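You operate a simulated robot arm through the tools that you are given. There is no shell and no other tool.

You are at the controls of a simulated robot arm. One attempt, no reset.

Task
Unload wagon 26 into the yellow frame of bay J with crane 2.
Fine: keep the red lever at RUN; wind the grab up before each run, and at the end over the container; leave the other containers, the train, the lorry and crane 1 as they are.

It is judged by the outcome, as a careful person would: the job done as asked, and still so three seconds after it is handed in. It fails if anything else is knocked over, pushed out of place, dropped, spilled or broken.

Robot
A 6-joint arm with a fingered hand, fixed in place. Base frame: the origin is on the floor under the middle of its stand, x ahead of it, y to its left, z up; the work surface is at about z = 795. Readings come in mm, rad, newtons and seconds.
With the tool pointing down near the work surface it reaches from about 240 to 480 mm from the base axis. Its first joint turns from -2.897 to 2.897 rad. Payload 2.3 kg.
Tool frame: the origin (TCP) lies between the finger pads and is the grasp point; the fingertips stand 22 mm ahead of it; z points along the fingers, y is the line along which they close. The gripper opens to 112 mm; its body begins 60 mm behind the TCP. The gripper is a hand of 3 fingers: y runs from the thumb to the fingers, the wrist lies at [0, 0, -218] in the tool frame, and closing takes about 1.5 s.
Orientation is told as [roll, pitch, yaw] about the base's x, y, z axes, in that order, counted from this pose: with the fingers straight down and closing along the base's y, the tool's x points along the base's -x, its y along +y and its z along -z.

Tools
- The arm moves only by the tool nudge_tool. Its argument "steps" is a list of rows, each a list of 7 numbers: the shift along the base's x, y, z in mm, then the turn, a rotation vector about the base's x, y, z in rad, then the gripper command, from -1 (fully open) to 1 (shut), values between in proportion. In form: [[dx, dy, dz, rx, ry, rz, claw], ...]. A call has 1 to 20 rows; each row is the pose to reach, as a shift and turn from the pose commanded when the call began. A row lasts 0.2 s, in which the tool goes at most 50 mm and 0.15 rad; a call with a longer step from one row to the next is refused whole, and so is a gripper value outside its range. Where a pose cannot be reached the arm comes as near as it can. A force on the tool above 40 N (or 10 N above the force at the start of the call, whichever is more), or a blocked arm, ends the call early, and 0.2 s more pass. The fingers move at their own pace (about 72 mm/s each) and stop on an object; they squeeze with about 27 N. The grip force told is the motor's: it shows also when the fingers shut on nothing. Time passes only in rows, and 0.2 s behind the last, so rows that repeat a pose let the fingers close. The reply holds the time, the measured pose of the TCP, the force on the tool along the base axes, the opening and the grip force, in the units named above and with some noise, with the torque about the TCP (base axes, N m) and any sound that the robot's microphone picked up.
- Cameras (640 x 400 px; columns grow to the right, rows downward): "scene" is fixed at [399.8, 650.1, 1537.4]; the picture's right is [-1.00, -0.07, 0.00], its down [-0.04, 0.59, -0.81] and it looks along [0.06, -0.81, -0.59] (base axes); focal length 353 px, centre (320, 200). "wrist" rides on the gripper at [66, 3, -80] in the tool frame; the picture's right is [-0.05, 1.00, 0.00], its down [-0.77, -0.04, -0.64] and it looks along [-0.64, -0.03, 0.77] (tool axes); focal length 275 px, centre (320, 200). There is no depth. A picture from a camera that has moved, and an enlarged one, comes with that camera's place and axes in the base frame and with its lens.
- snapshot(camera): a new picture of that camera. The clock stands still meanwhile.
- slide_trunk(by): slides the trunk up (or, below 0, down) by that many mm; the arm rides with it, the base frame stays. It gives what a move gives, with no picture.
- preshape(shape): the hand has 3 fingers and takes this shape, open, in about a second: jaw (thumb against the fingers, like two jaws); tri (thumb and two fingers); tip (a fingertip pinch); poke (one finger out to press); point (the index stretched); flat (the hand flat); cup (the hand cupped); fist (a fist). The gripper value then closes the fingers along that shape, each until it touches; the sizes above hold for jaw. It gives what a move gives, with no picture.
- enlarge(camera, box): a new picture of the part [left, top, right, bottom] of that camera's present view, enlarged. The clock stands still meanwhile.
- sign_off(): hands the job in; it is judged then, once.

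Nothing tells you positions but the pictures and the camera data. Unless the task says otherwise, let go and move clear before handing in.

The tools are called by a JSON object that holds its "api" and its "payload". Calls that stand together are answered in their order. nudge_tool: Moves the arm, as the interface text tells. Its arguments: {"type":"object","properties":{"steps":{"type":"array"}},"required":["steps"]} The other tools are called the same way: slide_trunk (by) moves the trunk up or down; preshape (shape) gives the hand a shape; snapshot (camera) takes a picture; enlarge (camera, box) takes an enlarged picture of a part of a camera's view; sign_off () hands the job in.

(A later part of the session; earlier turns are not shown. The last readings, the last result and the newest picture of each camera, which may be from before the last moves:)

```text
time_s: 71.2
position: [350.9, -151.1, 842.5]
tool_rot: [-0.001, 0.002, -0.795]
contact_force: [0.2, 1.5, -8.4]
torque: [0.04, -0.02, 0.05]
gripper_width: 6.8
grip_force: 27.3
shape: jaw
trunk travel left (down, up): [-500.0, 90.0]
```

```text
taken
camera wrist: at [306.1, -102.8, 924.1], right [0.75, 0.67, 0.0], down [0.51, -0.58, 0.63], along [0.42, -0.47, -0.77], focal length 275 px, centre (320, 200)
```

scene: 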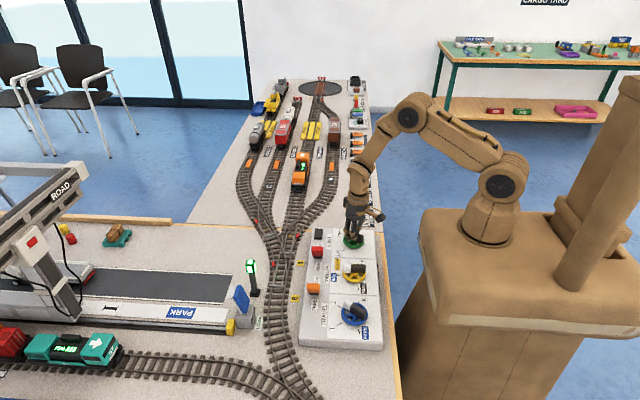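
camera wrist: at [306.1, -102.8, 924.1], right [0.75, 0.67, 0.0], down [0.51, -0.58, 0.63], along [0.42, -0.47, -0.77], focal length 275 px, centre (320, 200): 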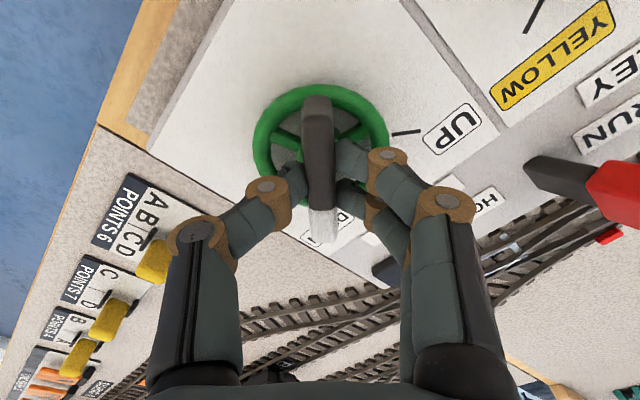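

{"api": "nudge_tool", "payload": {"steps": [[0, 0, 0, 0, 0, -0.03, 1], [0, 0, 0, 0, 0, -0.06, 1], [0, 0, 0, 0, 0, -0.07, 1], [0, 0, 0, 0, 0, -0.07, 1], [0, 0, 0, 0, 0, -0.07, 0.8], [0, 0, 0, 0, 0, -0.07, 0.5], [0, 0, 0, 0, 0, -0.07, 0.2], [0, 0, 0, 0, 0, -0.07, 0.2], [0, 0, 10, 0, 0, -0.07, 0.2], [0, 0, 30, 0, 0, -0.07, 0.2], [0, 10, 60, 0, 0, -0.07, 0.2]]}}

{"api": "nudge_tool", "payload": {"steps": [[0, 20, 20, 0, 0, 0.14, 0], [0, 40, 40, 0, 0, 0.28, -0.5], [0, 60, 70, 0, 0, 0.42, -1], [0, 80, 100, 0, 0, 0.56, -1], [0, 110, 130, 0, 0, 0.7, -1], [0, 140, 160, 0, 0, 0.84, -1], [0, 170, 190, 0, 0, 0.865, -1], [0, 200, 220, 0, 0, 0.865, -1], [0, 230, 250, 0, 0, 0.865, -1], [0, 260, 260, 0, 0, 0.865, -1], [0, 280, 260, 0, 0, 0.865, -1], [0, 280, 260, 0, 0, 0.865, -1]]}}

{"api": "nudge_tool", "payload": {"steps": [[15, 8, 15, 0, -0.11, 0, -1], [30, 16, 30, 0, -0.22, 0, -1], [45, 24, 45, 0, -0.33, 0, -1], [60, 32, 60, 0, -0.44, 0, -1], [70, 40, 75, 0, -0.55, 0, -1], [70, 40, 80, 0, -0.55, 0, -1]]}}

{"api": "enlarge", "payload": {"camera": "wrist", "box": [270, 60, 430, 260]}}

{"api": "enlarge", "payload": {"camera": "wrist", "box": [325, 110, 375, 200]}}

{"api": "enlarge", "payload": {"camera": "scene", "box": [290, 210, 400, 360]}}

```text
time_s: 73.6
position: [350.6, -141.1, 903.8]
tool_rot: [0.002, 0.001, -0.865]
contact_force: [-0.3, -0.2, 0.1]
torque: [-0.01, 0.02, 0.0]
gripper_width: 44.3
grip_force: 0.0
shape: jaw
trunk travel left (down, up): [-500.0, 90.0]
```

```text
time_s: 76.2
position: [351.2, 137.7, 1162.5]
tool_rot: [0.002, 0.001, -0.002]
contact_force: [-0.2, 0.0, 0.0]
torque: [0.03, -0.01, 0.0]
gripper_width: 112.2
grip_force: 0.1
shape: jaw
trunk travel left (down, up): [-500.0, 90.0]
```

```text
time_s: 77.6
position: [422.1, 178.5, 1242.9]
tool_rot: [0.002, -0.549, -0.002]
contact_force: [-0.2, -0.8, -0.1]
torque: [0.04, -0.01, -0.01]
gripper_width: 111.8
grip_force: 0.1
shape: jaw
trunk travel left (down, up): [-500.0, 90.0]
```

```text
2.00 times, centred on (350, 160) of wrist
camera zoom: at [321.9, 179.6, 1278.5], right [0.04, 1.0, 0.03], down [0.33, -0.04, 0.94], along [0.94, -0.03, -0.33], focal length 551 px, centre (260, 280)
```

zoom: 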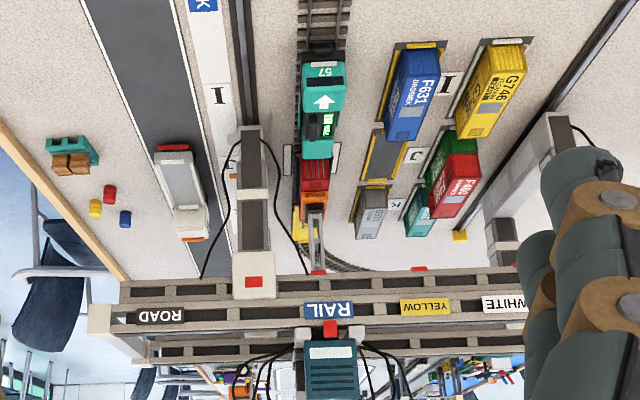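

```text
4.44 times, centred on (350, 155) of wrist
camera zoom: at [321.9, 179.6, 1278.5], right [0.04, 1.0, 0.03], down [0.33, -0.04, 0.94], along [0.94, -0.03, -0.33], focal length 1224 px, centre (187, 400)
```

zoom: 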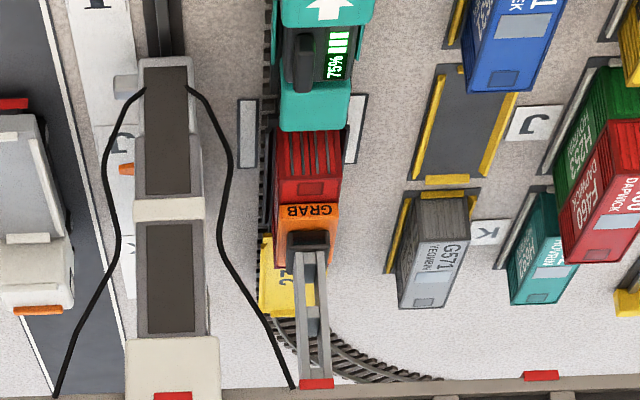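

```text
2.67 times, centred on (345, 285) of scene
camera zoom: at [399.8, 650.1, 1537.4], right [-1.0, -0.07, 0.0], down [-0.04, 0.59, -0.81], along [0.06, -0.81, -0.59], focal length 940 px, centre (253, -27)
```

zoom: 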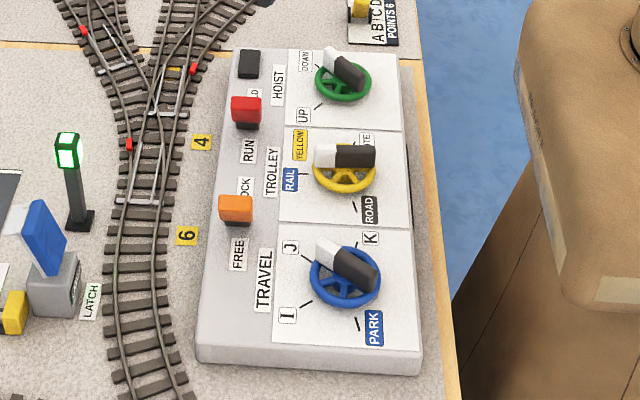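

{"api": "enlarge", "payload": {"camera": "wrist", "box": [330, 120, 370, 175]}}

{"api": "enlarge", "payload": {"camera": "scene", "box": [330, 215, 380, 255]}}

```text
7.27 times, centred on (350, 148) of wrist
camera zoom: at [321.9, 179.6, 1278.5], right [0.04, 1.0, 0.03], down [0.33, -0.04, 0.94], along [0.94, -0.03, -0.33], focal length 2002 px, centre (102, 582)
```

zoom: 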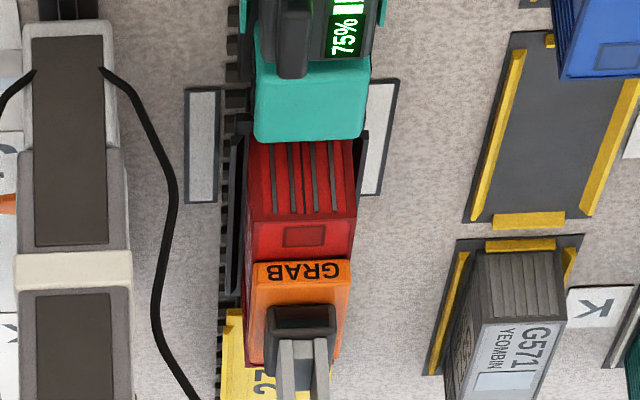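

```text
10.00 times, centred on (355, 235) of scene
camera zoom: at [399.8, 650.1, 1537.4], right [-1.0, -0.07, 0.0], down [-0.04, 0.59, -0.81], along [0.06, -0.81, -0.59], focal length 3526 px, centre (-30, -150)
```

zoom: 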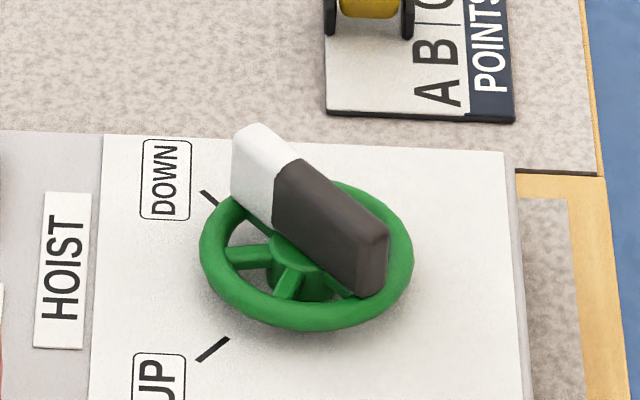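

The grab sits on D531's roof and the hoist pointer is at DOWN, so it's landed. Next is the orange lever, FREE to LOCK; I come back over the panel for a close look at that lever.

{"api": "nudge_tool", "payload": {"steps": [[-5, -10, -15, 0, 0.11, 0, 0], [-10, -20, -35, 0, 0.22, 0, 0.6], [-15, -35, -60, 0, 0.33, 0, 1], [-20, -50, -90, 0, 0.44, 0, 1], [-25, -65, -120, 0, 0.549, 0, 1], [-30, -80, -150, 0, 0.549, 0, 1], [-35, -95, -180, 0, 0.549, 0, 1], [-40, -105, -210, 0, 0.549, 0, 1], [-45, -110, -240, 0, 0.549, 0, 1], [-50, -110, -270, 0, 0.549, 0, 1], [-50, -110, -300, 0, 0.549, 0, 1], [-50, -110, -300, 0, 0.549, 0, 1]]}}

{"api": "snapshot", "payload": {"camera": "wrist"}}

{"api": "enlarge", "payload": {"camera": "wrist", "box": [260, 60, 460, 220]}}

{"api": "enlarge", "payload": {"camera": "scene", "box": [300, 265, 340, 305]}}

```text
time_s: 80.2
position: [370.4, 69.0, 943.7]
tool_rot: [0.001, -0.001, -0.001]
contact_force: [0.5, 0.8, -1.1]
torque: [0.0, -0.01, -0.01]
gripper_width: 0.1
grip_force: 27.2
shape: jaw
trunk travel left (down, up): [-500.0, 90.0]
```

```text
taken
camera wrist: at [302.6, 71.0, 1025.2], right [0.05, 1.0, 0.0], down [0.77, -0.04, 0.64], along [0.63, -0.03, -0.77], focal length 275 px, centre (320, 200)
```

wrist: 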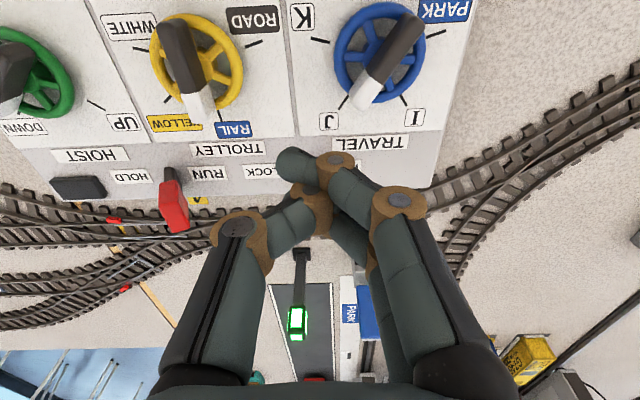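

```text
2.50 times, centred on (360, 140) of wrist
camera zoom: at [302.6, 71.0, 1025.2], right [0.05, 1.0, 0.0], down [0.77, -0.04, 0.64], along [0.63, -0.03, -0.77], focal length 688 px, centre (220, 350)
```

zoom: 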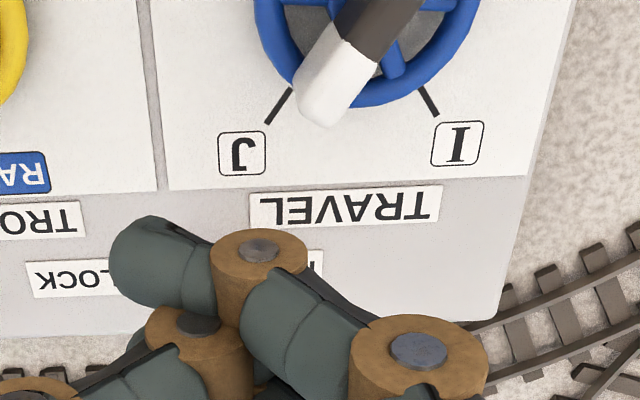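

```text
10.00 times, centred on (320, 285) of scene
camera zoom: at [399.8, 650.1, 1537.4], right [-1.0, -0.07, 0.0], down [-0.04, 0.59, -0.81], along [0.06, -0.81, -0.59], focal length 3526 px, centre (320, -650)
```

zoom: 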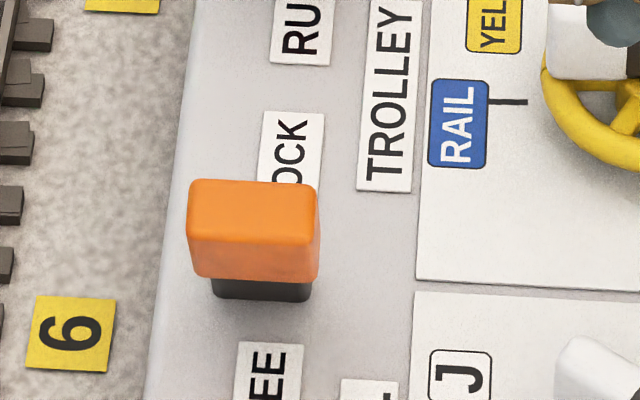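

With the fingers fully shut they cross over, which makes a poor pusher. I try the "poke" shape here in free air and look at where its fingertip is.

{"api": "preshape", "payload": {"shape": "poke"}}

{"api": "snapshot", "payload": {"camera": "wrist"}}

{"api": "enlarge", "payload": {"camera": "scene", "box": [290, 190, 410, 320]}}

```text
time_s: 81.1
position: [369.8, 68.9, 944.6]
tool_rot: [0.001, -0.002, -0.001]
contact_force: [0.4, -0.6, 0.1]
torque: [0.0, 0.01, -0.01]
gripper_width: 0.1
grip_force: 0.0
shape: poke
trunk travel left (down, up): [-500.0, 90.0]
```

```text
taken
camera wrist: at [303.0, 71.0, 1025.5], right [0.05, 1.0, 0.0], down [0.77, -0.04, 0.64], along [0.63, -0.03, -0.77], focal length 275 px, centre (320, 200)
```

wrist: 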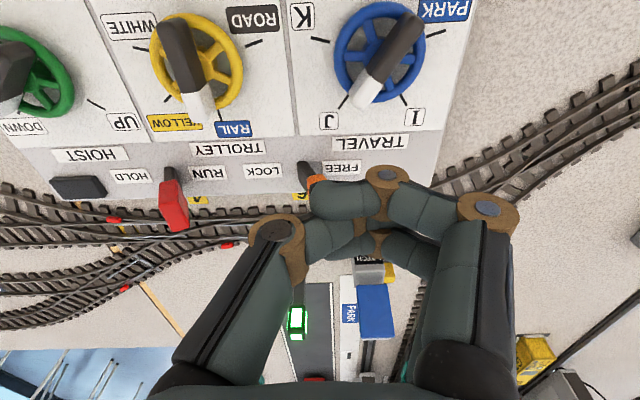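

```text
3.08 times, centred on (350, 255) of scene
camera zoom: at [399.8, 650.1, 1537.4], right [-1.0, -0.07, 0.0], down [-0.04, 0.59, -0.81], along [0.06, -0.81, -0.59], focal length 1085 px, centre (228, 31)
```

zoom: 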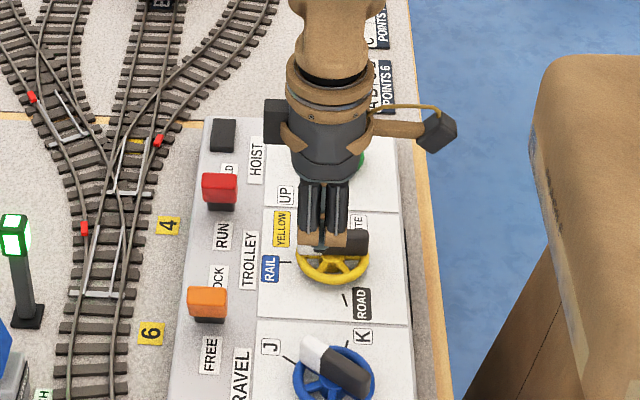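

The poke shape isn't clearer, so I go back to the jaw shape with the fingers nearly shut as a neat pusher, and get a view of the orange lever first.

{"api": "preshape", "payload": {"shape": "jaw"}}

{"api": "nudge_tool", "payload": {"steps": [[0, 10, 0, 0, 0, 0, 0], [0, 20, 0, 0, 0, 0, 0.4], [10, 30, 0, 0, 0, 0, 0.7], [20, 40, 0, 0, 0, 0, 0.7], [30, 50, 0, 0, 0, 0, 0.7], [40, 56, 0, 0, 0, 0, 0.7], [50, 56, 0, 0, 0, 0, 0.7], [50, 56, 0, 0, 0, 0, 0.7]]}}

{"api": "snapshot", "payload": {"camera": "wrist"}}

{"api": "enlarge", "payload": {"camera": "scene", "box": [290, 190, 410, 320]}}

```text
time_s: 82.0
position: [370.6, 67.9, 944.8]
tool_rot: [0.0, 0.001, -0.001]
contact_force: [-0.1, -0.4, 0.6]
torque: [-0.01, 0.02, -0.01]
gripper_width: 111.9
grip_force: 0.0
shape: jaw
trunk travel left (down, up): [-500.0, 90.0]
```

```text
time_s: 83.8
position: [422.3, 124.3, 942.6]
tool_rot: [-0.001, 0.001, 0.0]
contact_force: [0.1, -1.1, -0.9]
torque: [-0.02, 0.01, -0.02]
gripper_width: 17.5
grip_force: 0.1
shape: jaw
trunk travel left (down, up): [-500.0, 90.0]
```

```text
taken
camera wrist: at [353.6, 127.4, 1024.1], right [0.05, 1.0, 0.0], down [0.77, -0.04, 0.64], along [0.63, -0.03, -0.77], focal length 275 px, centre (320, 200)
```

wrist: 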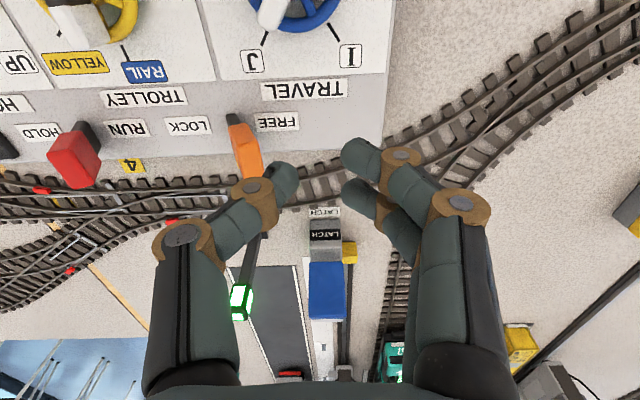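

```text
3.08 times, centred on (350, 255) of scene
camera zoom: at [399.8, 650.1, 1537.4], right [-1.0, -0.07, 0.0], down [-0.04, 0.59, -0.81], along [0.06, -0.81, -0.59], focal length 1085 px, centre (228, 31)
```

zoom: 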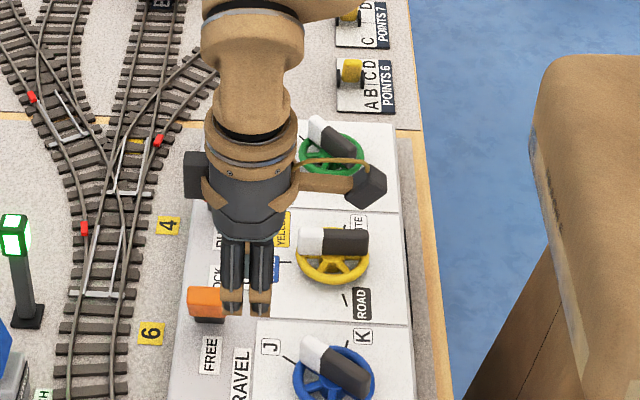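

The orange handle's top is around (460, 73, 855), leaning to FREE. I take the hand to its +y side, lower it beside the handle and get ready to push it towards LOCK.

{"api": "nudge_tool", "payload": {"steps": [[10, 0, 0, 0, 0, 0, 0.7], [20, 0, 0, 0, 0, 0, 0.7], [28, 0, -5, 0, 0, 0, 0.7], [28, 0, -20, 0, 0, 0, 0.7], [28, 0, -40, 0, 0, 0, 0.7], [28, 0, -60, 0, 0, 0, 0.7], [28, 0, -75, 0, 0, 0, 0.7], [28, 0, -82, 0, 0, 0, 0.7], [28, 0, -82, 0, 0, 0, 0.7]]}}

{"api": "snapshot", "payload": {"camera": "wrist"}}

{"api": "enlarge", "payload": {"camera": "scene", "box": [280, 220, 380, 340]}}

```text
time_s: 85.8
position: [448.3, 125.4, 861.8]
tool_rot: [0.002, 0.0, 0.0]
contact_force: [-0.3, 0.2, -1.3]
torque: [0.0, -0.01, 0.01]
gripper_width: 17.0
grip_force: 0.1
shape: jaw
trunk travel left (down, up): [-500.0, 90.0]
```

```text
taken
camera wrist: at [381.4, 127.0, 942.7], right [0.05, 1.0, 0.0], down [0.77, -0.04, 0.64], along [0.63, -0.03, -0.77], focal length 275 px, centre (320, 200)
```

wrist: 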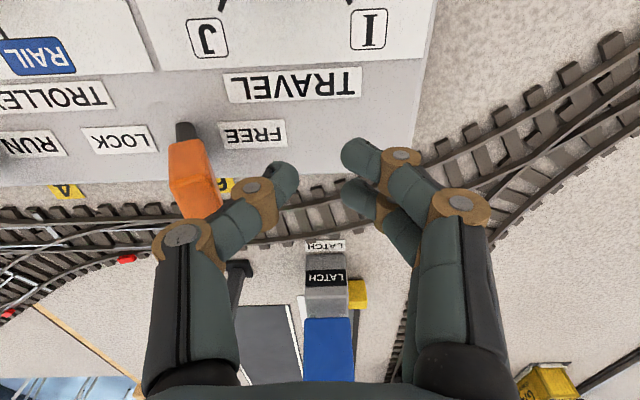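

```text
3.33 times, centred on (330, 280) of scene
camera zoom: at [399.8, 650.1, 1537.4], right [-1.0, -0.07, 0.0], down [-0.04, 0.59, -0.81], along [0.06, -0.81, -0.59], focal length 1175 px, centre (287, -67)
```

zoom: 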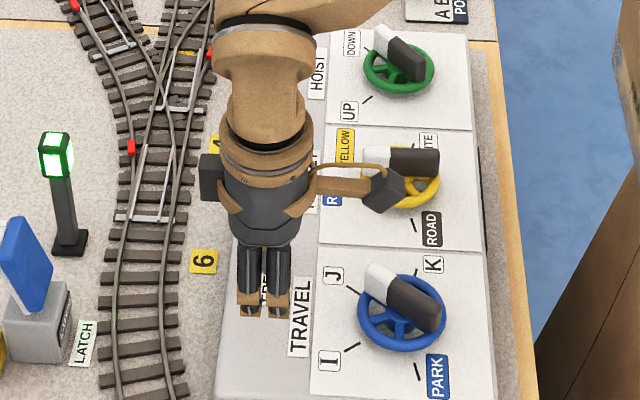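

Clear of everything, with the handle just to the -y side of the thumb. I push slowly towards LOCK.

{"api": "nudge_tool", "payload": {"steps": [[0, -4, 0, 0, 0, 0, 0.7], [0, -8, 0, 0, 0, 0, 0.7], [0, -12, 0, 0, 0, 0, 0.7], [0, -16, 0, 0, 0, 0, 0.7], [0, -20, 0, 0, 0, 0, 0.7], [0, -24, 0, 0, 0, 0, 0.7], [0, -28, 0, 0, 0, 0, 0.7], [0, -32, 0, 0, 0, 0, 0.7], [0, -36, 0, 0, 0, 0, 0.7], [0, -40, 0, 0, 0, 0, 0.7]]}}

{"api": "snapshot", "payload": {"camera": "wrist"}}

```text
time_s: 88.0
position: [449.5, 85.0, 863.7]
tool_rot: [0.0, -0.003, -0.001]
contact_force: [6.0, 7.9, 26.6]
torque: [-0.51, -0.04, 0.09]
gripper_width: 15.8
grip_force: 0.0
shape: jaw
trunk travel left (down, up): [-500.0, 90.0]
```

```text
taken
camera wrist: at [381.0, 87.4, 944.6], right [0.05, 1.0, 0.0], down [0.77, -0.04, 0.64], along [0.64, -0.03, -0.77], focal length 275 px, centre (320, 200)
```

wrist: 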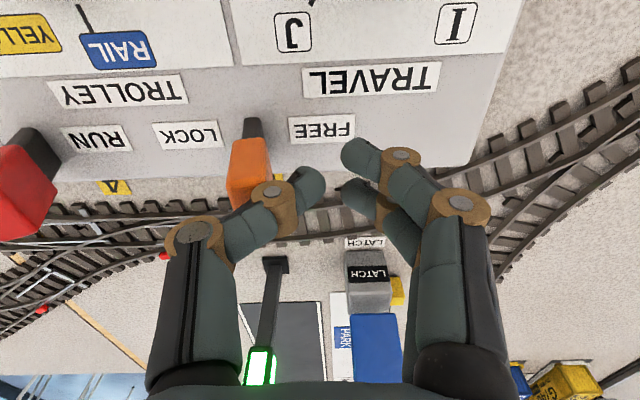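

The handle's top was catching under the thumb's sloping joint and pushing the hand up rather than tilting. I back off and instead turn the hand a quarter turn so the straight sides of the fingers face the lever.

{"api": "nudge_tool", "payload": {"steps": [[0, 8, 0, 0, 0, 0, 0.7], [0, 18, 0, 0, 0, 0, 0.7], [0, 30, 0, 0, 0, 0, 0.7], [0, 40, 0, 0, 0, 0, 0.7], [0, 40, 20, 0, 0, 0, 0.7], [0, 40, 45, 0, 0, 0, 0.7], [0, 40, 70, 0, 0, 0, 0.7], [-5, 40, 70, 0, 0, -0.14, 0.7], [-10, 40, 70, 0, 0, -0.28, 0.7], [-10, 40, 70, 0, 0, -0.42, 0.7], [-10, 40, 70, 0, 0, -0.56, 0.7], [-10, 40, 70, 0, 0, -0.7, 0.7], [-10, 40, 70, 0, 0, -0.84, 0.7], [-10, 40, 70, 0, 0, -0.98, 0.7], [-10, 40, 70, 0, 0, -1.12, 0.7], [-10, 40, 70, 0, 0, -1.26, 0.7], [-10, 40, 70, 0, 0, -1.4, 0.7], [-10, 40, 70, 0, 0, -1.54, 0.7], [-10, 40, 70, 0, 0, -1.57, 0.7]]}}

{"api": "snapshot", "payload": {"camera": "wrist"}}

{"api": "enlarge", "payload": {"camera": "scene", "box": [280, 200, 400, 340]}}

```text
time_s: 92.0
position: [439.6, 125.9, 932.5]
tool_rot: [0.003, 0.0, -1.572]
contact_force: [0.2, -0.1, 0.0]
torque: [0.03, 0.0, 0.01]
gripper_width: 17.0
grip_force: 0.1
shape: jaw
trunk travel left (down, up): [-500.0, 90.0]
```

```text
taken
camera wrist: at [441.0, 190.5, 1012.4], right [1.0, -0.05, 0.0], down [-0.04, -0.77, 0.64], along [-0.03, -0.63, -0.77], focal length 275 px, centre (320, 200)
```

wrist: 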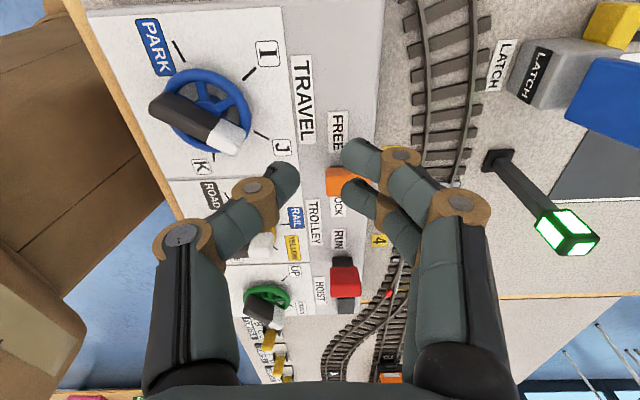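

```text
2.86 times, centred on (340, 270) of scene
camera zoom: at [399.8, 650.1, 1537.4], right [-1.0, -0.07, 0.0], down [-0.04, 0.59, -0.81], along [0.06, -0.81, -0.59], focal length 1008 px, centre (263, 0)
```

zoom: 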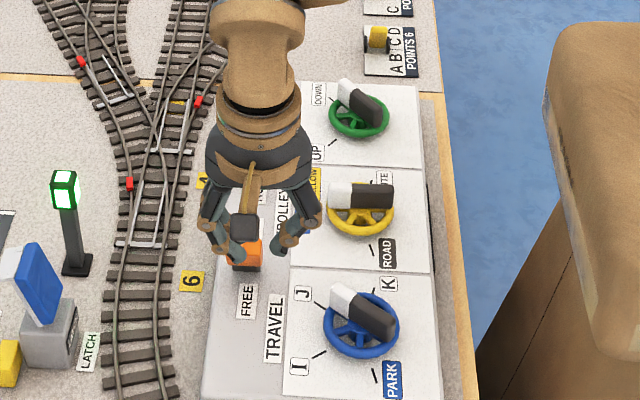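

{"api": "nudge_tool", "payload": {"steps": [[0, 0, -20, 0, 0, 0, 0.7], [0, 0, -40, 0, 0, 0, 0.7], [0, 0, -60, 0, 0, 0, 0.7], [0, 0, -75, 0, 0, 0, 0.7], [0, 0, -82, 0, 0, 0, 0.7], [0, 0, -82, 0, 0, 0, 0.7]]}}

{"api": "snapshot", "payload": {"camera": "wrist"}}

{"api": "enlarge", "payload": {"camera": "scene", "box": [280, 220, 380, 320]}}

```text
time_s: 93.4
position: [439.0, 123.8, 849.5]
tool_rot: [0.001, 0.001, -1.569]
contact_force: [0.0, -0.6, 0.2]
torque: [0.01, 0.0, 0.01]
gripper_width: 16.8
grip_force: 0.1
shape: jaw
trunk travel left (down, up): [-500.0, 90.0]
```

```text
taken
camera wrist: at [440.3, 189.3, 930.0], right [1.0, -0.05, 0.0], down [-0.04, -0.77, 0.64], along [-0.03, -0.63, -0.77], focal length 275 px, centre (320, 200)
```

wrist: 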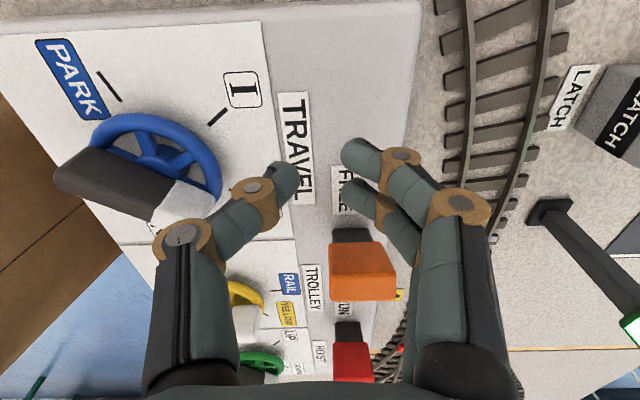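

```text
4.00 times, centred on (330, 270) of scene
camera zoom: at [399.8, 650.1, 1537.4], right [-1.0, -0.07, 0.0], down [-0.04, 0.59, -0.81], along [0.06, -0.81, -0.59], focal length 1410 px, centre (280, -80)
```

zoom: 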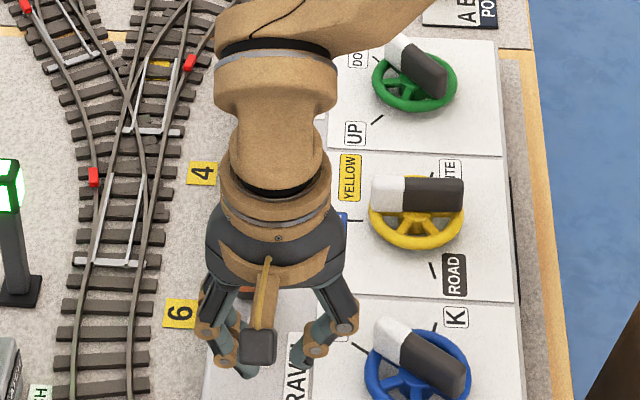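

The straight finger sides now face the orange handle. I push slowly in -y.

{"api": "nudge_tool", "payload": {"steps": [[0, -6, 0, 0, 0, 0, 0.7], [0, -12, 0, 0, 0, 0, 0.7], [0, -18, 0, 0, 0, 0, 0.7], [0, -22, 0, 0, 0, 0, 0.7], [0, -26, 0, 0, 0, 0, 0.7], [0, -30, 0, 0, 0, 0, 0.7], [0, -34, 0, 0, 0, 0, 0.7], [0, -38, 0, 0, 0, 0, 0.7], [0, -42, 0, 0, 0, 0, 0.7]]}}

{"api": "snapshot", "payload": {"camera": "wrist"}}

```text
time_s: 95.4
position: [439.1, 80.9, 849.4]
tool_rot: [0.0, 0.001, -1.571]
contact_force: [-0.5, 0.0, 0.4]
torque: [-0.01, 0.01, -0.01]
gripper_width: 17.0
grip_force: 0.1
shape: jaw
trunk travel left (down, up): [-500.0, 90.0]
```

```text
taken
camera wrist: at [440.8, 147.5, 930.3], right [1.0, -0.05, 0.0], down [-0.04, -0.77, 0.64], along [-0.03, -0.63, -0.77], focal length 275 px, centre (320, 200)
```

wrist: 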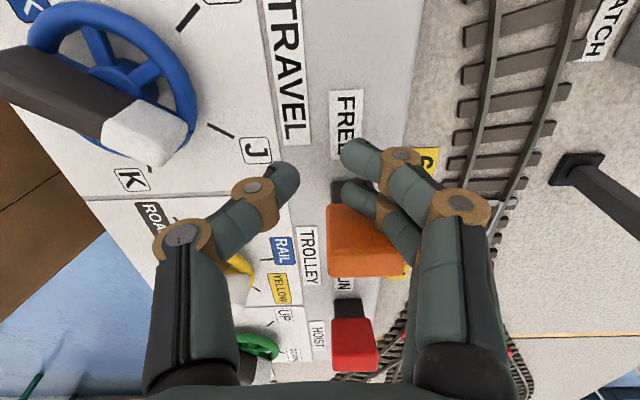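

The handle is moving with very little force, about half way over. I continue the push to the LOCK side.

{"api": "nudge_tool", "payload": {"steps": [[0, -4, 0, 0, 0, 0, 0.7], [0, -8, 0, 0, 0, 0, 0.7], [0, -12, 0, 0, 0, 0, 0.7], [0, -16, 0, 0, 0, 0, 0.7], [0, -19, 0, 0, 0, 0, 0.7], [0, -21, 0, 0, 0, 0, 0.7]]}}

{"api": "snapshot", "payload": {"camera": "wrist"}}

{"api": "enlarge", "payload": {"camera": "scene", "box": [280, 220, 380, 320]}}

```text
time_s: 96.8
position: [439.0, 60.2, 850.1]
tool_rot: [0.002, 0.001, -1.57]
contact_force: [-0.6, 0.3, -0.4]
torque: [0.0, -0.03, -0.01]
gripper_width: 16.8
grip_force: 0.0
shape: jaw
trunk travel left (down, up): [-500.0, 90.0]
```

```text
taken
camera wrist: at [441.0, 126.6, 930.4], right [1.0, -0.05, 0.0], down [-0.04, -0.77, 0.64], along [-0.03, -0.63, -0.77], focal length 275 px, centre (320, 200)
```

wrist: 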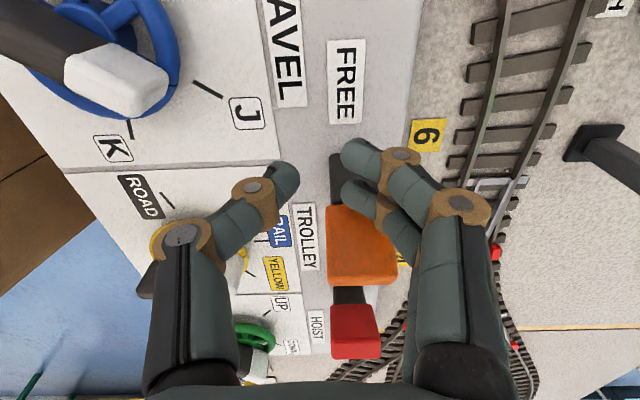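

```text
4.00 times, centred on (330, 270) of scene
camera zoom: at [399.8, 650.1, 1537.4], right [-1.0, -0.07, 0.0], down [-0.04, 0.59, -0.81], along [0.06, -0.81, -0.59], focal length 1410 px, centre (280, -80)
```

zoom: 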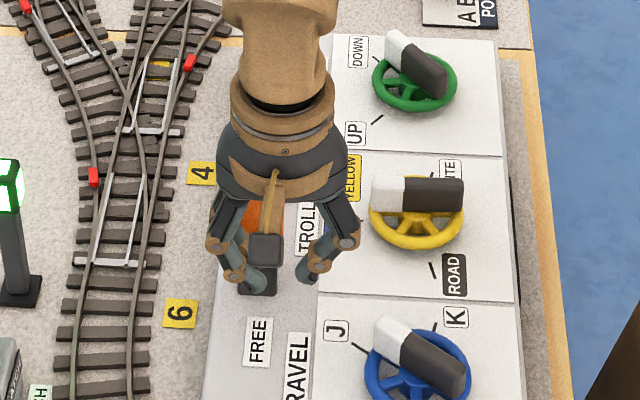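

The handle is past upright and leaning towards LOCK. I push a bit further until it meets its stop.

{"api": "nudge_tool", "payload": {"steps": [[0, -3, 0, 0, 0, 0, 0.7], [0, -6, 0, 0, 0, 0, 0.7], [0, -9, 0, 0, 0, 0, 0.7], [0, -11, 0, 0, 0, 0, 0.7], [0, -11, 0, 0, 0, 0, 0.7]]}}

{"api": "snapshot", "payload": {"camera": "wrist"}}

```text
time_s: 98.0
position: [439.1, 52.5, 850.1]
tool_rot: [0.001, 0.002, -1.571]
contact_force: [0.5, 6.2, 0.2]
torque: [0.17, -0.02, 0.12]
gripper_width: 17.1
grip_force: 0.0
shape: jaw
trunk travel left (down, up): [-500.0, 90.0]
```

```text
taken
camera wrist: at [440.3, 117.6, 930.6], right [1.0, -0.05, 0.0], down [-0.04, -0.77, 0.64], along [-0.03, -0.64, -0.77], focal length 275 px, centre (320, 200)
```

wrist: 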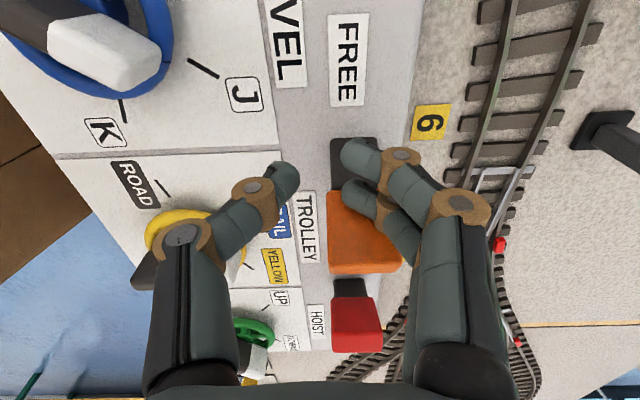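

There is now resistance, so the lever seems to be at its stop. I back off, lift and look.

{"api": "nudge_tool", "payload": {"steps": [[0, 6, 0, 0, 0, 0, 0.7], [0, 14, 0, 0, 0, 0, 0.7], [0, 24, 10, 0, 0, 0, 0.7], [0, 34, 40, 0, 0, 0, 0.7], [-5, 44, 70, 0, 0, 0, 0.7], [-10, 54, 100, 0, 0, 0.14, 0.7], [-20, 64, 130, 0, 0, 0.28, 0.7], [-30, 64, 150, 0, 0, 0.42, 0.7], [-40, 64, 150, 0, 0, 0.56, 0.7], [-50, 64, 150, 0, 0, 0.7, 0.7]]}}

{"api": "enlarge", "payload": {"camera": "scene", "box": [285, 215, 385, 315]}}

{"api": "snapshot", "payload": {"camera": "wrist"}}

```text
time_s: 100.2
position: [389.9, 114.9, 999.2]
tool_rot: [0.003, 0.0, -0.868]
contact_force: [-0.6, -0.7, 0.2]
torque: [0.02, -0.01, 0.0]
gripper_width: 17.0
grip_force: 0.1
shape: jaw
trunk travel left (down, up): [-500.0, 90.0]
```

```text
4.00 times, centred on (335, 265) of scene
camera zoom: at [399.8, 650.1, 1537.4], right [-1.0, -0.07, 0.0], down [-0.04, 0.59, -0.81], along [0.06, -0.81, -0.59], focal length 1410 px, centre (260, -60)
```

zoom: 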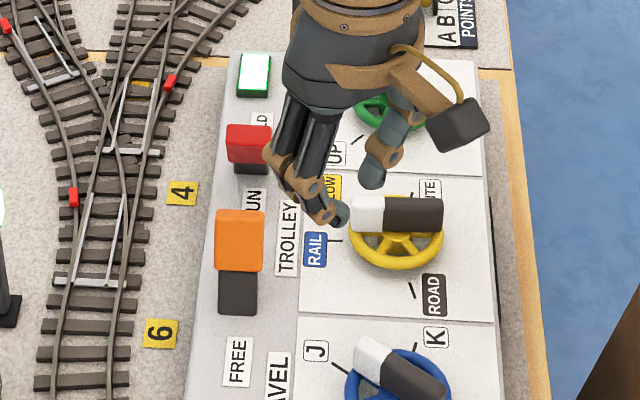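

```text
taken
camera wrist: at [347.3, 166.1, 1080.2], right [0.79, 0.61, 0.0], down [0.47, -0.61, 0.64], along [0.39, -0.5, -0.77], focal length 275 px, centre (320, 200)
```

wrist: 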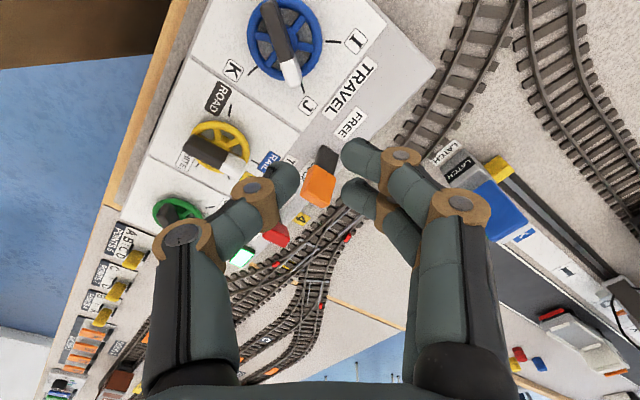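

The lever is at LOCK and the panel's lamp has lit green, so the grab is locked on the container. Now to wind up: I go back to the hoist wheel, aiming to grip with a small lead angle so that the full UP position stays within reach.

{"api": "nudge_tool", "payload": {"steps": [[-5, -25, 0, 0, 0, -0.05, 0.2], [-10, -55, 0, 0, 0, -0.11, 0.2], [-15, -85, -5, 0, 0, -0.11, 0.2], [-20, -115, -10, 0, 0, -0.11, 0.2], [-25, -145, -20, 0, 0, -0.11, 0.2], [-30, -175, -30, 0, 0, -0.11, 0.2], [-35, -205, -40, 0, 0, -0.11, 0.2], [-38, -235, -50, 0, 0, -0.11, 0.2], [-39, -255, -65, 0, 0, -0.11, 0.2], [-39, -266, -90, 0, 0, -0.11, 0.2], [-39, -266, -115, 0, 0, -0.11, 0.2], [-39, -266, -123, 0, 0, -0.11, 0.2], [-39, -266, -123, 0, 0, -0.11, 0.2]]}}

{"api": "snapshot", "payload": {"camera": "wrist"}}

{"api": "enlarge", "payload": {"camera": "wrist", "box": [230, 40, 410, 220]}}

```text
time_s: 103.0
position: [351.2, -149.0, 874.3]
tool_rot: [0.0, 0.0, -0.981]
contact_force: [0.5, 0.6, -0.2]
torque: [0.03, 0.0, 0.0]
gripper_width: 44.0
grip_force: 0.1
shape: jaw
trunk travel left (down, up): [-500.0, 90.0]
```

```text
taken
camera wrist: at [314.2, -94.9, 957.2], right [0.86, 0.52, 0.0], down [0.4, -0.66, 0.64], along [0.33, -0.54, -0.77], focal length 275 px, centre (320, 200)
```

wrist: 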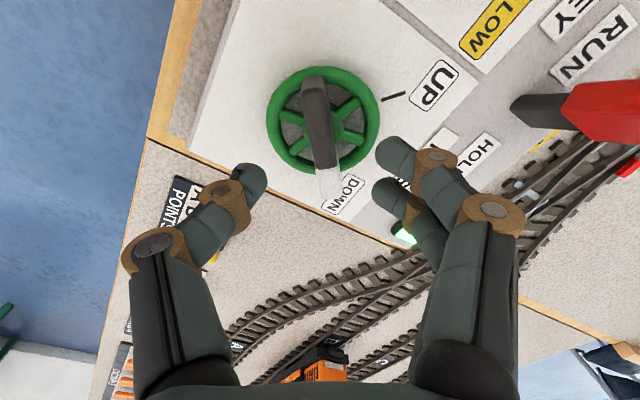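

```text
2.22 times, centred on (320, 130) of wrist
camera zoom: at [314.2, -94.9, 957.2], right [0.86, 0.52, 0.0], down [0.4, -0.66, 0.64], along [0.33, -0.54, -0.77], focal length 612 px, centre (320, 356)
```

zoom: 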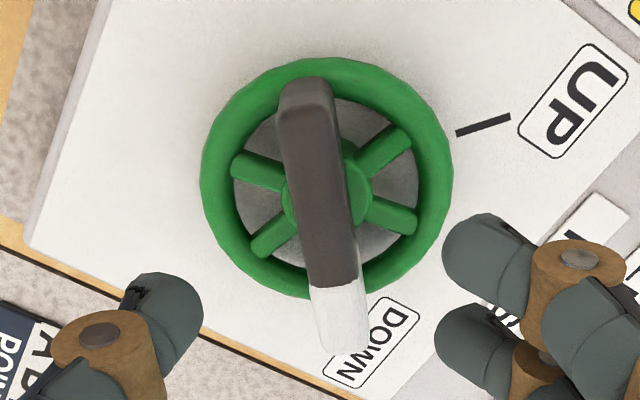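

{"api": "nudge_tool", "payload": {"steps": [[0, -1, -8, 0, 0, 0, 0.2], [0, -1, -18, 0, 0, 0, 0.2], [0, -1, -26, 0, 0, 0, 0.2], [0, -1, -30, 0, 0, 0, 0.2], [0, -1, -32, 0, 0, 0, 0.2], [0, -1, -32, 0, 0, 0, 0.5], [0, -1, -32, 0, 0, 0, 0.8], [0, -1, -32, 0, 0, 0, 1], [0, -1, -32, 0, 0, 0, 1], [0, -1, -32, 0, 0, 0, 1], [0, -1, -32, 0, 0, 0, 1]]}}

{"api": "snapshot", "payload": {"camera": "wrist"}}

```text
time_s: 105.4
position: [351.2, -152.5, 843.6]
tool_rot: [-0.001, 0.001, -0.982]
contact_force: [-0.6, 1.1, -3.4]
torque: [0.03, 0.0, 0.02]
gripper_width: 6.7
grip_force: 27.0
shape: jaw
trunk travel left (down, up): [-500.0, 90.0]
```

```text
taken
camera wrist: at [314.5, -96.5, 925.3], right [0.86, 0.52, 0.0], down [0.4, -0.66, 0.64], along [0.33, -0.54, -0.77], focal length 275 px, centre (320, 200)
```

wrist: 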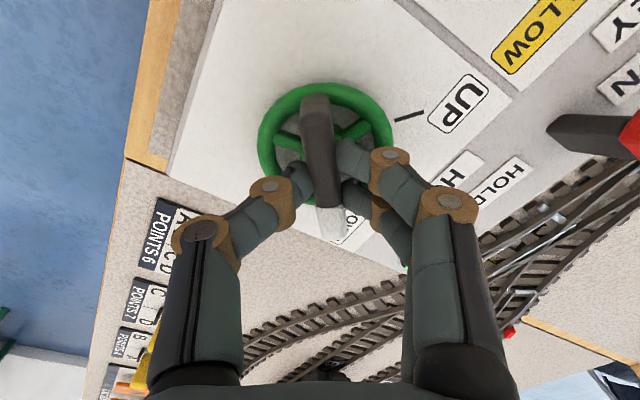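

Gripped with a slight lead. I wind the hoist up slowly.

{"api": "nudge_tool", "payload": {"steps": [[0, 0, 0, 0, 0, 0.05, 1], [0, 0, 0, 0, 0, 0.1, 1], [0, 0, 0, 0, 0, 0.15, 1], [0, 0, 0, 0, 0, 0.2, 1], [0, 0, 0, 0, 0, 0.25, 1], [0, 0, 0, 0, 0, 0.3, 1], [0, 0, 0, 0, 0, 0.35, 1], [0, 0, 0, 0, 0, 0.4, 1], [0, 0, 0, 0, 0, 0.45, 1], [0, 0, 0, 0, 0, 0.5, 1], [0, 0, 0, 0, 0, 0.55, 1], [0, 0, 0, 0, 0, 0.6, 1], [0, 0, 0, 0, 0, 0.65, 1], [0, 0, 0, 0, 0, 0.7, 1], [0, 0, 0, 0, 0, 0.75, 1], [0, 0, 0, 0, 0, 0.8, 1], [0, 0, 0, 0, 0, 0.85, 1], [0, 0, 0, 0, 0, 0.9, 1]]}}

{"api": "snapshot", "payload": {"camera": "wrist"}}

{"api": "snapshot", "payload": {"camera": "scene"}}

```text
time_s: 109.2
position: [350.9, -153.1, 844.4]
tool_rot: [0.0, 0.0, -0.078]
contact_force: [5.5, -7.4, 4.5]
torque: [-0.08, -0.07, -0.04]
gripper_width: 6.2
grip_force: 27.2
shape: jaw
trunk travel left (down, up): [-500.0, 90.0]
```

```text
taken
camera wrist: at [283.9, -145.6, 924.8], right [0.13, 0.99, 0.0], down [0.77, -0.1, 0.64], along [0.63, -0.08, -0.77], focal length 275 px, centre (320, 200)
```

wrist: 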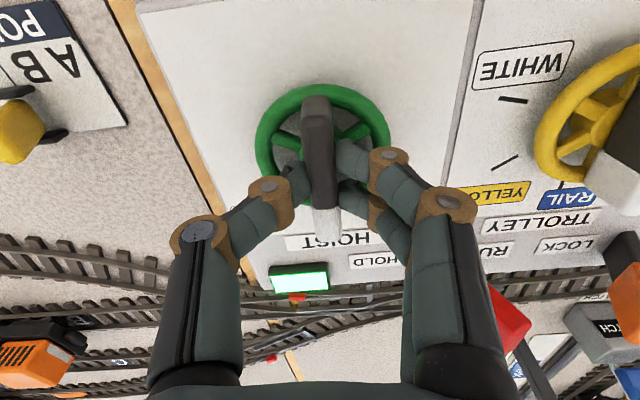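

```text
taken
```

scene: 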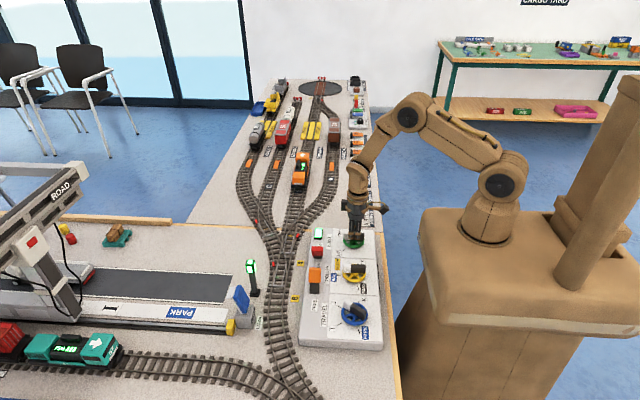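

The container has started to lift. I keep winding up towards UP.

{"api": "nudge_tool", "payload": {"steps": [[0.5, -0.5, 0, 0, 0, 0.05, 1], [0.5, -0.5, 0, 0, 0, 0.1, 1], [0.5, -0.5, 0, 0, 0, 0.15, 1], [0.5, -0.5, 0, 0, 0, 0.2, 1], [0.5, -0.5, 0, 0, 0, 0.25, 1], [0.5, -0.5, 0, 0, 0, 0.3, 1], [0.5, -0.5, 0, 0, 0, 0.35, 1], [0.5, -0.5, 0, 0, 0, 0.4, 1], [0.5, -0.5, 0, 0, 0, 0.45, 1], [0.5, -0.5, 0, 0, 0, 0.5, 1], [0.5, -0.5, 0, 0, 0, 0.55, 1], [0.5, -0.5, 0, 0, 0, 0.6, 1], [0.5, -0.5, 0, 0, 0, 0.65, 1], [0.5, -0.5, 0, 0, 0, 0.7, 1], [0.5, -0.5, 0, 0, 0, 0.75, 1], [0.5, -0.5, 0, 0, 0, 0.79, 1], [0.5, -0.5, 0, 0, 0, 0.81, 1], [0.5, -0.5, 0, 0, 0, 0.81, 1]]}}

{"api": "snapshot", "payload": {"camera": "wrist"}}

{"api": "snapshot", "payload": {"camera": "scene"}}

```text
time_s: 113.0
position: [351.6, -152.9, 843.8]
tool_rot: [0.0, 0.0, 0.73]
contact_force: [9.5, -6.6, 2.0]
torque: [-0.12, -0.13, -0.04]
gripper_width: 7.0
grip_force: 27.0
shape: jaw
trunk travel left (down, up): [-500.0, 90.0]
```

```text
taken
camera wrist: at [299.2, -195.6, 925.0], right [-0.63, 0.78, 0.0], down [0.6, 0.49, 0.64], along [0.49, 0.4, -0.77], focal length 275 px, centre (320, 200)
```

wrist: 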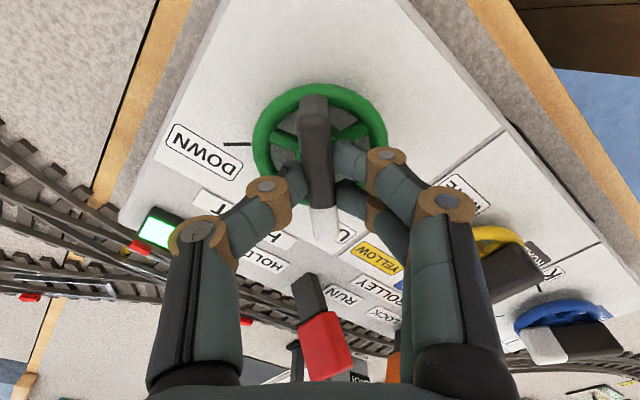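

```text
taken
```

scene: 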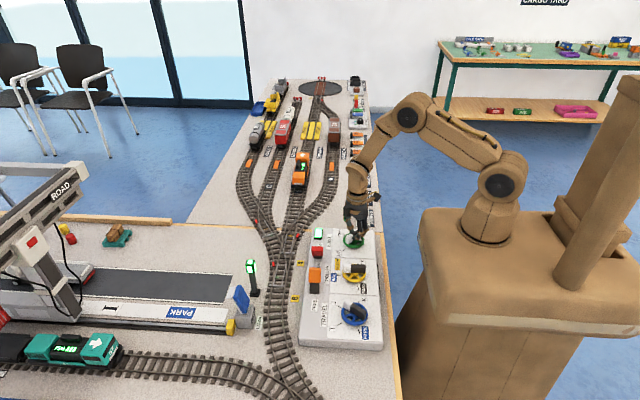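

{"api": "nudge_tool", "payload": {"steps": [[0, 0, 0, 0, 0, 0.02, 1], [0, 0, 0, 0, 0, 0.02, 1], [0, 0, 0, 0, 0, 0.02, 0.8], [0, 0, 0, 0, 0, 0.02, 0.5], [0, 0, 0, 0, 0, 0.02, 0.2], [0, 0, 0, 0, 0, 0.02, 0.2], [0, 0, 10, 0, 0, 0.02, 0.2], [0, 0, 30, 0, 0, 0.02, 0.2], [0, 0, 60, 0, 0, 0, 0.2], [0, 0, 60, 0, 0, 0, 0.2]]}}

{"api": "enlarge", "payload": {"camera": "wrist", "box": [220, 20, 400, 220]}}

{"api": "enlarge", "payload": {"camera": "scene", "box": [300, 210, 390, 300]}}

```text
time_s: 115.2
position: [351.1, -154.3, 905.1]
tool_rot: [0.002, 0.002, 0.73]
contact_force: [-0.5, 0.7, 0.1]
torque: [0.0, 0.01, 0.03]
gripper_width: 44.3
grip_force: 0.2
shape: jaw
trunk travel left (down, up): [-500.0, 90.0]
```

```text
2.00 times, centred on (310, 120) of wrist
camera zoom: at [298.6, -196.0, 986.5], right [-0.63, 0.78, 0.0], down [0.6, 0.49, 0.64], along [0.49, 0.4, -0.77], focal length 551 px, centre (340, 360)
```

zoom: 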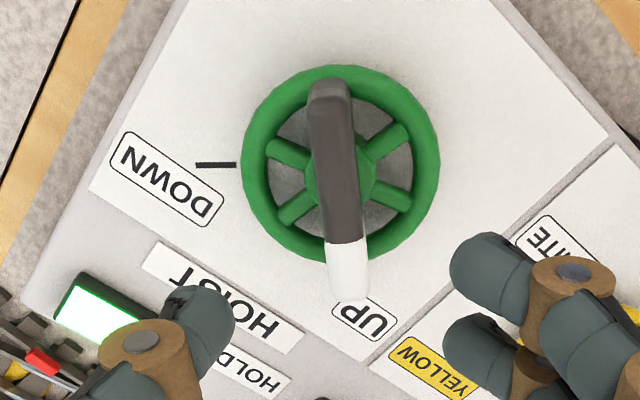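

```text
4.44 times, centred on (345, 255) of scene
camera zoom: at [399.8, 650.1, 1537.4], right [-1.0, -0.07, 0.0], down [-0.04, 0.59, -0.81], along [0.06, -0.81, -0.59], focal length 1567 px, centre (209, -44)
```

zoom: 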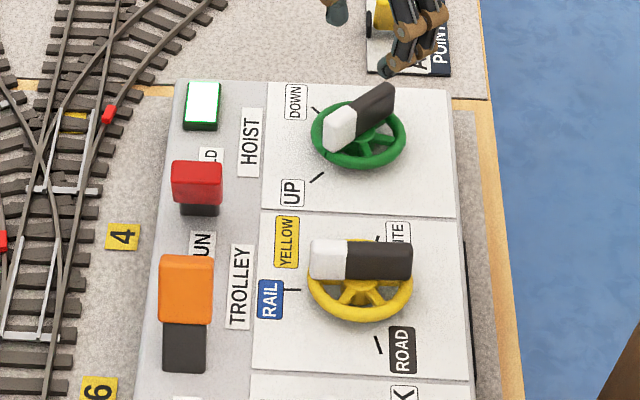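

{"api": "enlarge", "payload": {"camera": "scene", "box": [335, 220, 375, 250]}}

```text
13.33 times, centred on (355, 235) of scene
camera zoom: at [399.8, 650.1, 1537.4], right [-1.0, -0.07, 0.0], down [-0.04, 0.59, -0.81], along [0.06, -0.81, -0.59], focal length 4702 px, centre (-147, -267)
```

zoom: 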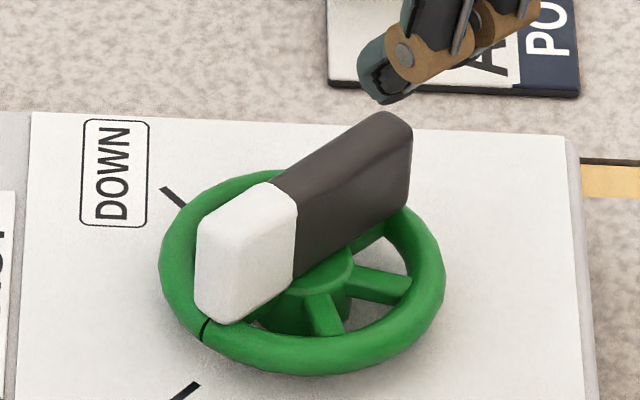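

The hoist is a few degrees short of its original UP mark. I regrip and wind the last bit so the grab is fully up before the run.

{"api": "nudge_tool", "payload": {"steps": [[0, 0.5, -15, 0, 0, -0.03, 0.2], [0, 0.5, -30, 0, 0, -0.05, 0.2], [0, 0.5, -45, 0, 0, -0.05, 0.2], [0, 0.5, -55, 0, 0, -0.05, 0.2], [0, 0.5, -61, 0, 0, -0.05, 0.2], [0, 0.5, -61, 0, 0, -0.05, 0.5], [0, 0.5, -61, 0, 0, -0.05, 0.8], [0, 0.5, -61, 0, 0, -0.05, 1], [0, 0.5, -61, 0, 0, -0.05, 1], [0, 0.5, -61, 0, 0, -0.05, 1], [0, 0.5, -61, 0, 0, -0.05, 1]]}}

{"api": "nudge_tool", "payload": {"steps": [[0, 0, 0, 0, 0, 0.03, 1], [0, 0, 0, 0, 0, 0.06, 1], [0, 0, 0, 0, 0, 0.08, 1], [0, 0, 0, 0, 0, 0.08, 1], [0, 0, 0, 0, 0, 0.08, 1]]}}

{"api": "nudge_tool", "payload": {"steps": [[0, 0, 0, 0, 0, 0, 0.8], [0, 0, 0, 0, 0, 0, 0.5], [0, 0, 0, 0, 0, 0, 0.2], [0, 0, 0, 0, 0, 0, 0.2], [0, 0, 10, 0, 0, 0, 0.2], [0, 0, 30, 0, 0, 0, 0.2], [0, 0, 60, 0, 0, -0.03, 0.2], [0, 0, 90, 0, 0, -0.1, 0.2]]}}

{"api": "enlarge", "payload": {"camera": "scene", "box": [335, 220, 375, 250]}}

```text
time_s: 117.6
position: [351.3, -152.6, 842.1]
tool_rot: [0.0, 0.001, 0.678]
contact_force: [-0.3, -0.5, -4.0]
torque: [-0.01, 0.01, 0.0]
gripper_width: 6.9
grip_force: 26.6
shape: jaw
trunk travel left (down, up): [-500.0, 90.0]
```

```text
time_s: 118.8
position: [350.1, -152.2, 842.7]
tool_rot: [0.001, 0.0, 0.758]
contact_force: [-3.7, -1.1, -6.2]
torque: [-0.01, 0.06, -0.03]
gripper_width: 6.4
grip_force: 26.8
shape: jaw
trunk travel left (down, up): [-500.0, 90.0]
```

```text
time_s: 120.6
position: [350.2, -153.6, 933.4]
tool_rot: [0.002, -0.002, 0.658]
contact_force: [-0.3, -0.2, -0.4]
torque: [-0.02, -0.02, 0.0]
gripper_width: 44.5
grip_force: 0.0
shape: jaw
trunk travel left (down, up): [-500.0, 90.0]
```

```text
13.33 times, centred on (355, 235) of scene
camera zoom: at [399.8, 650.1, 1537.4], right [-1.0, -0.07, 0.0], down [-0.04, 0.59, -0.81], along [0.06, -0.81, -0.59], focal length 4702 px, centre (-147, -267)
```

zoom: 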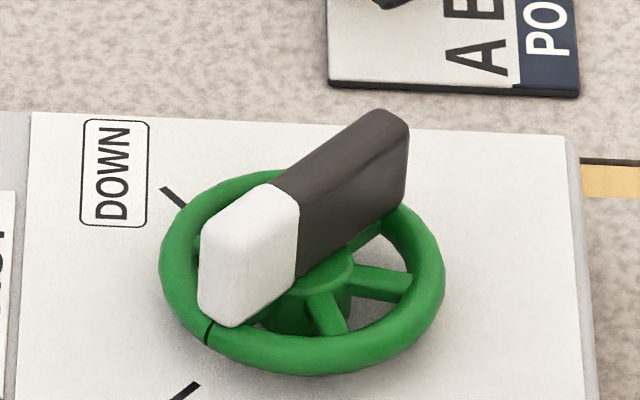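

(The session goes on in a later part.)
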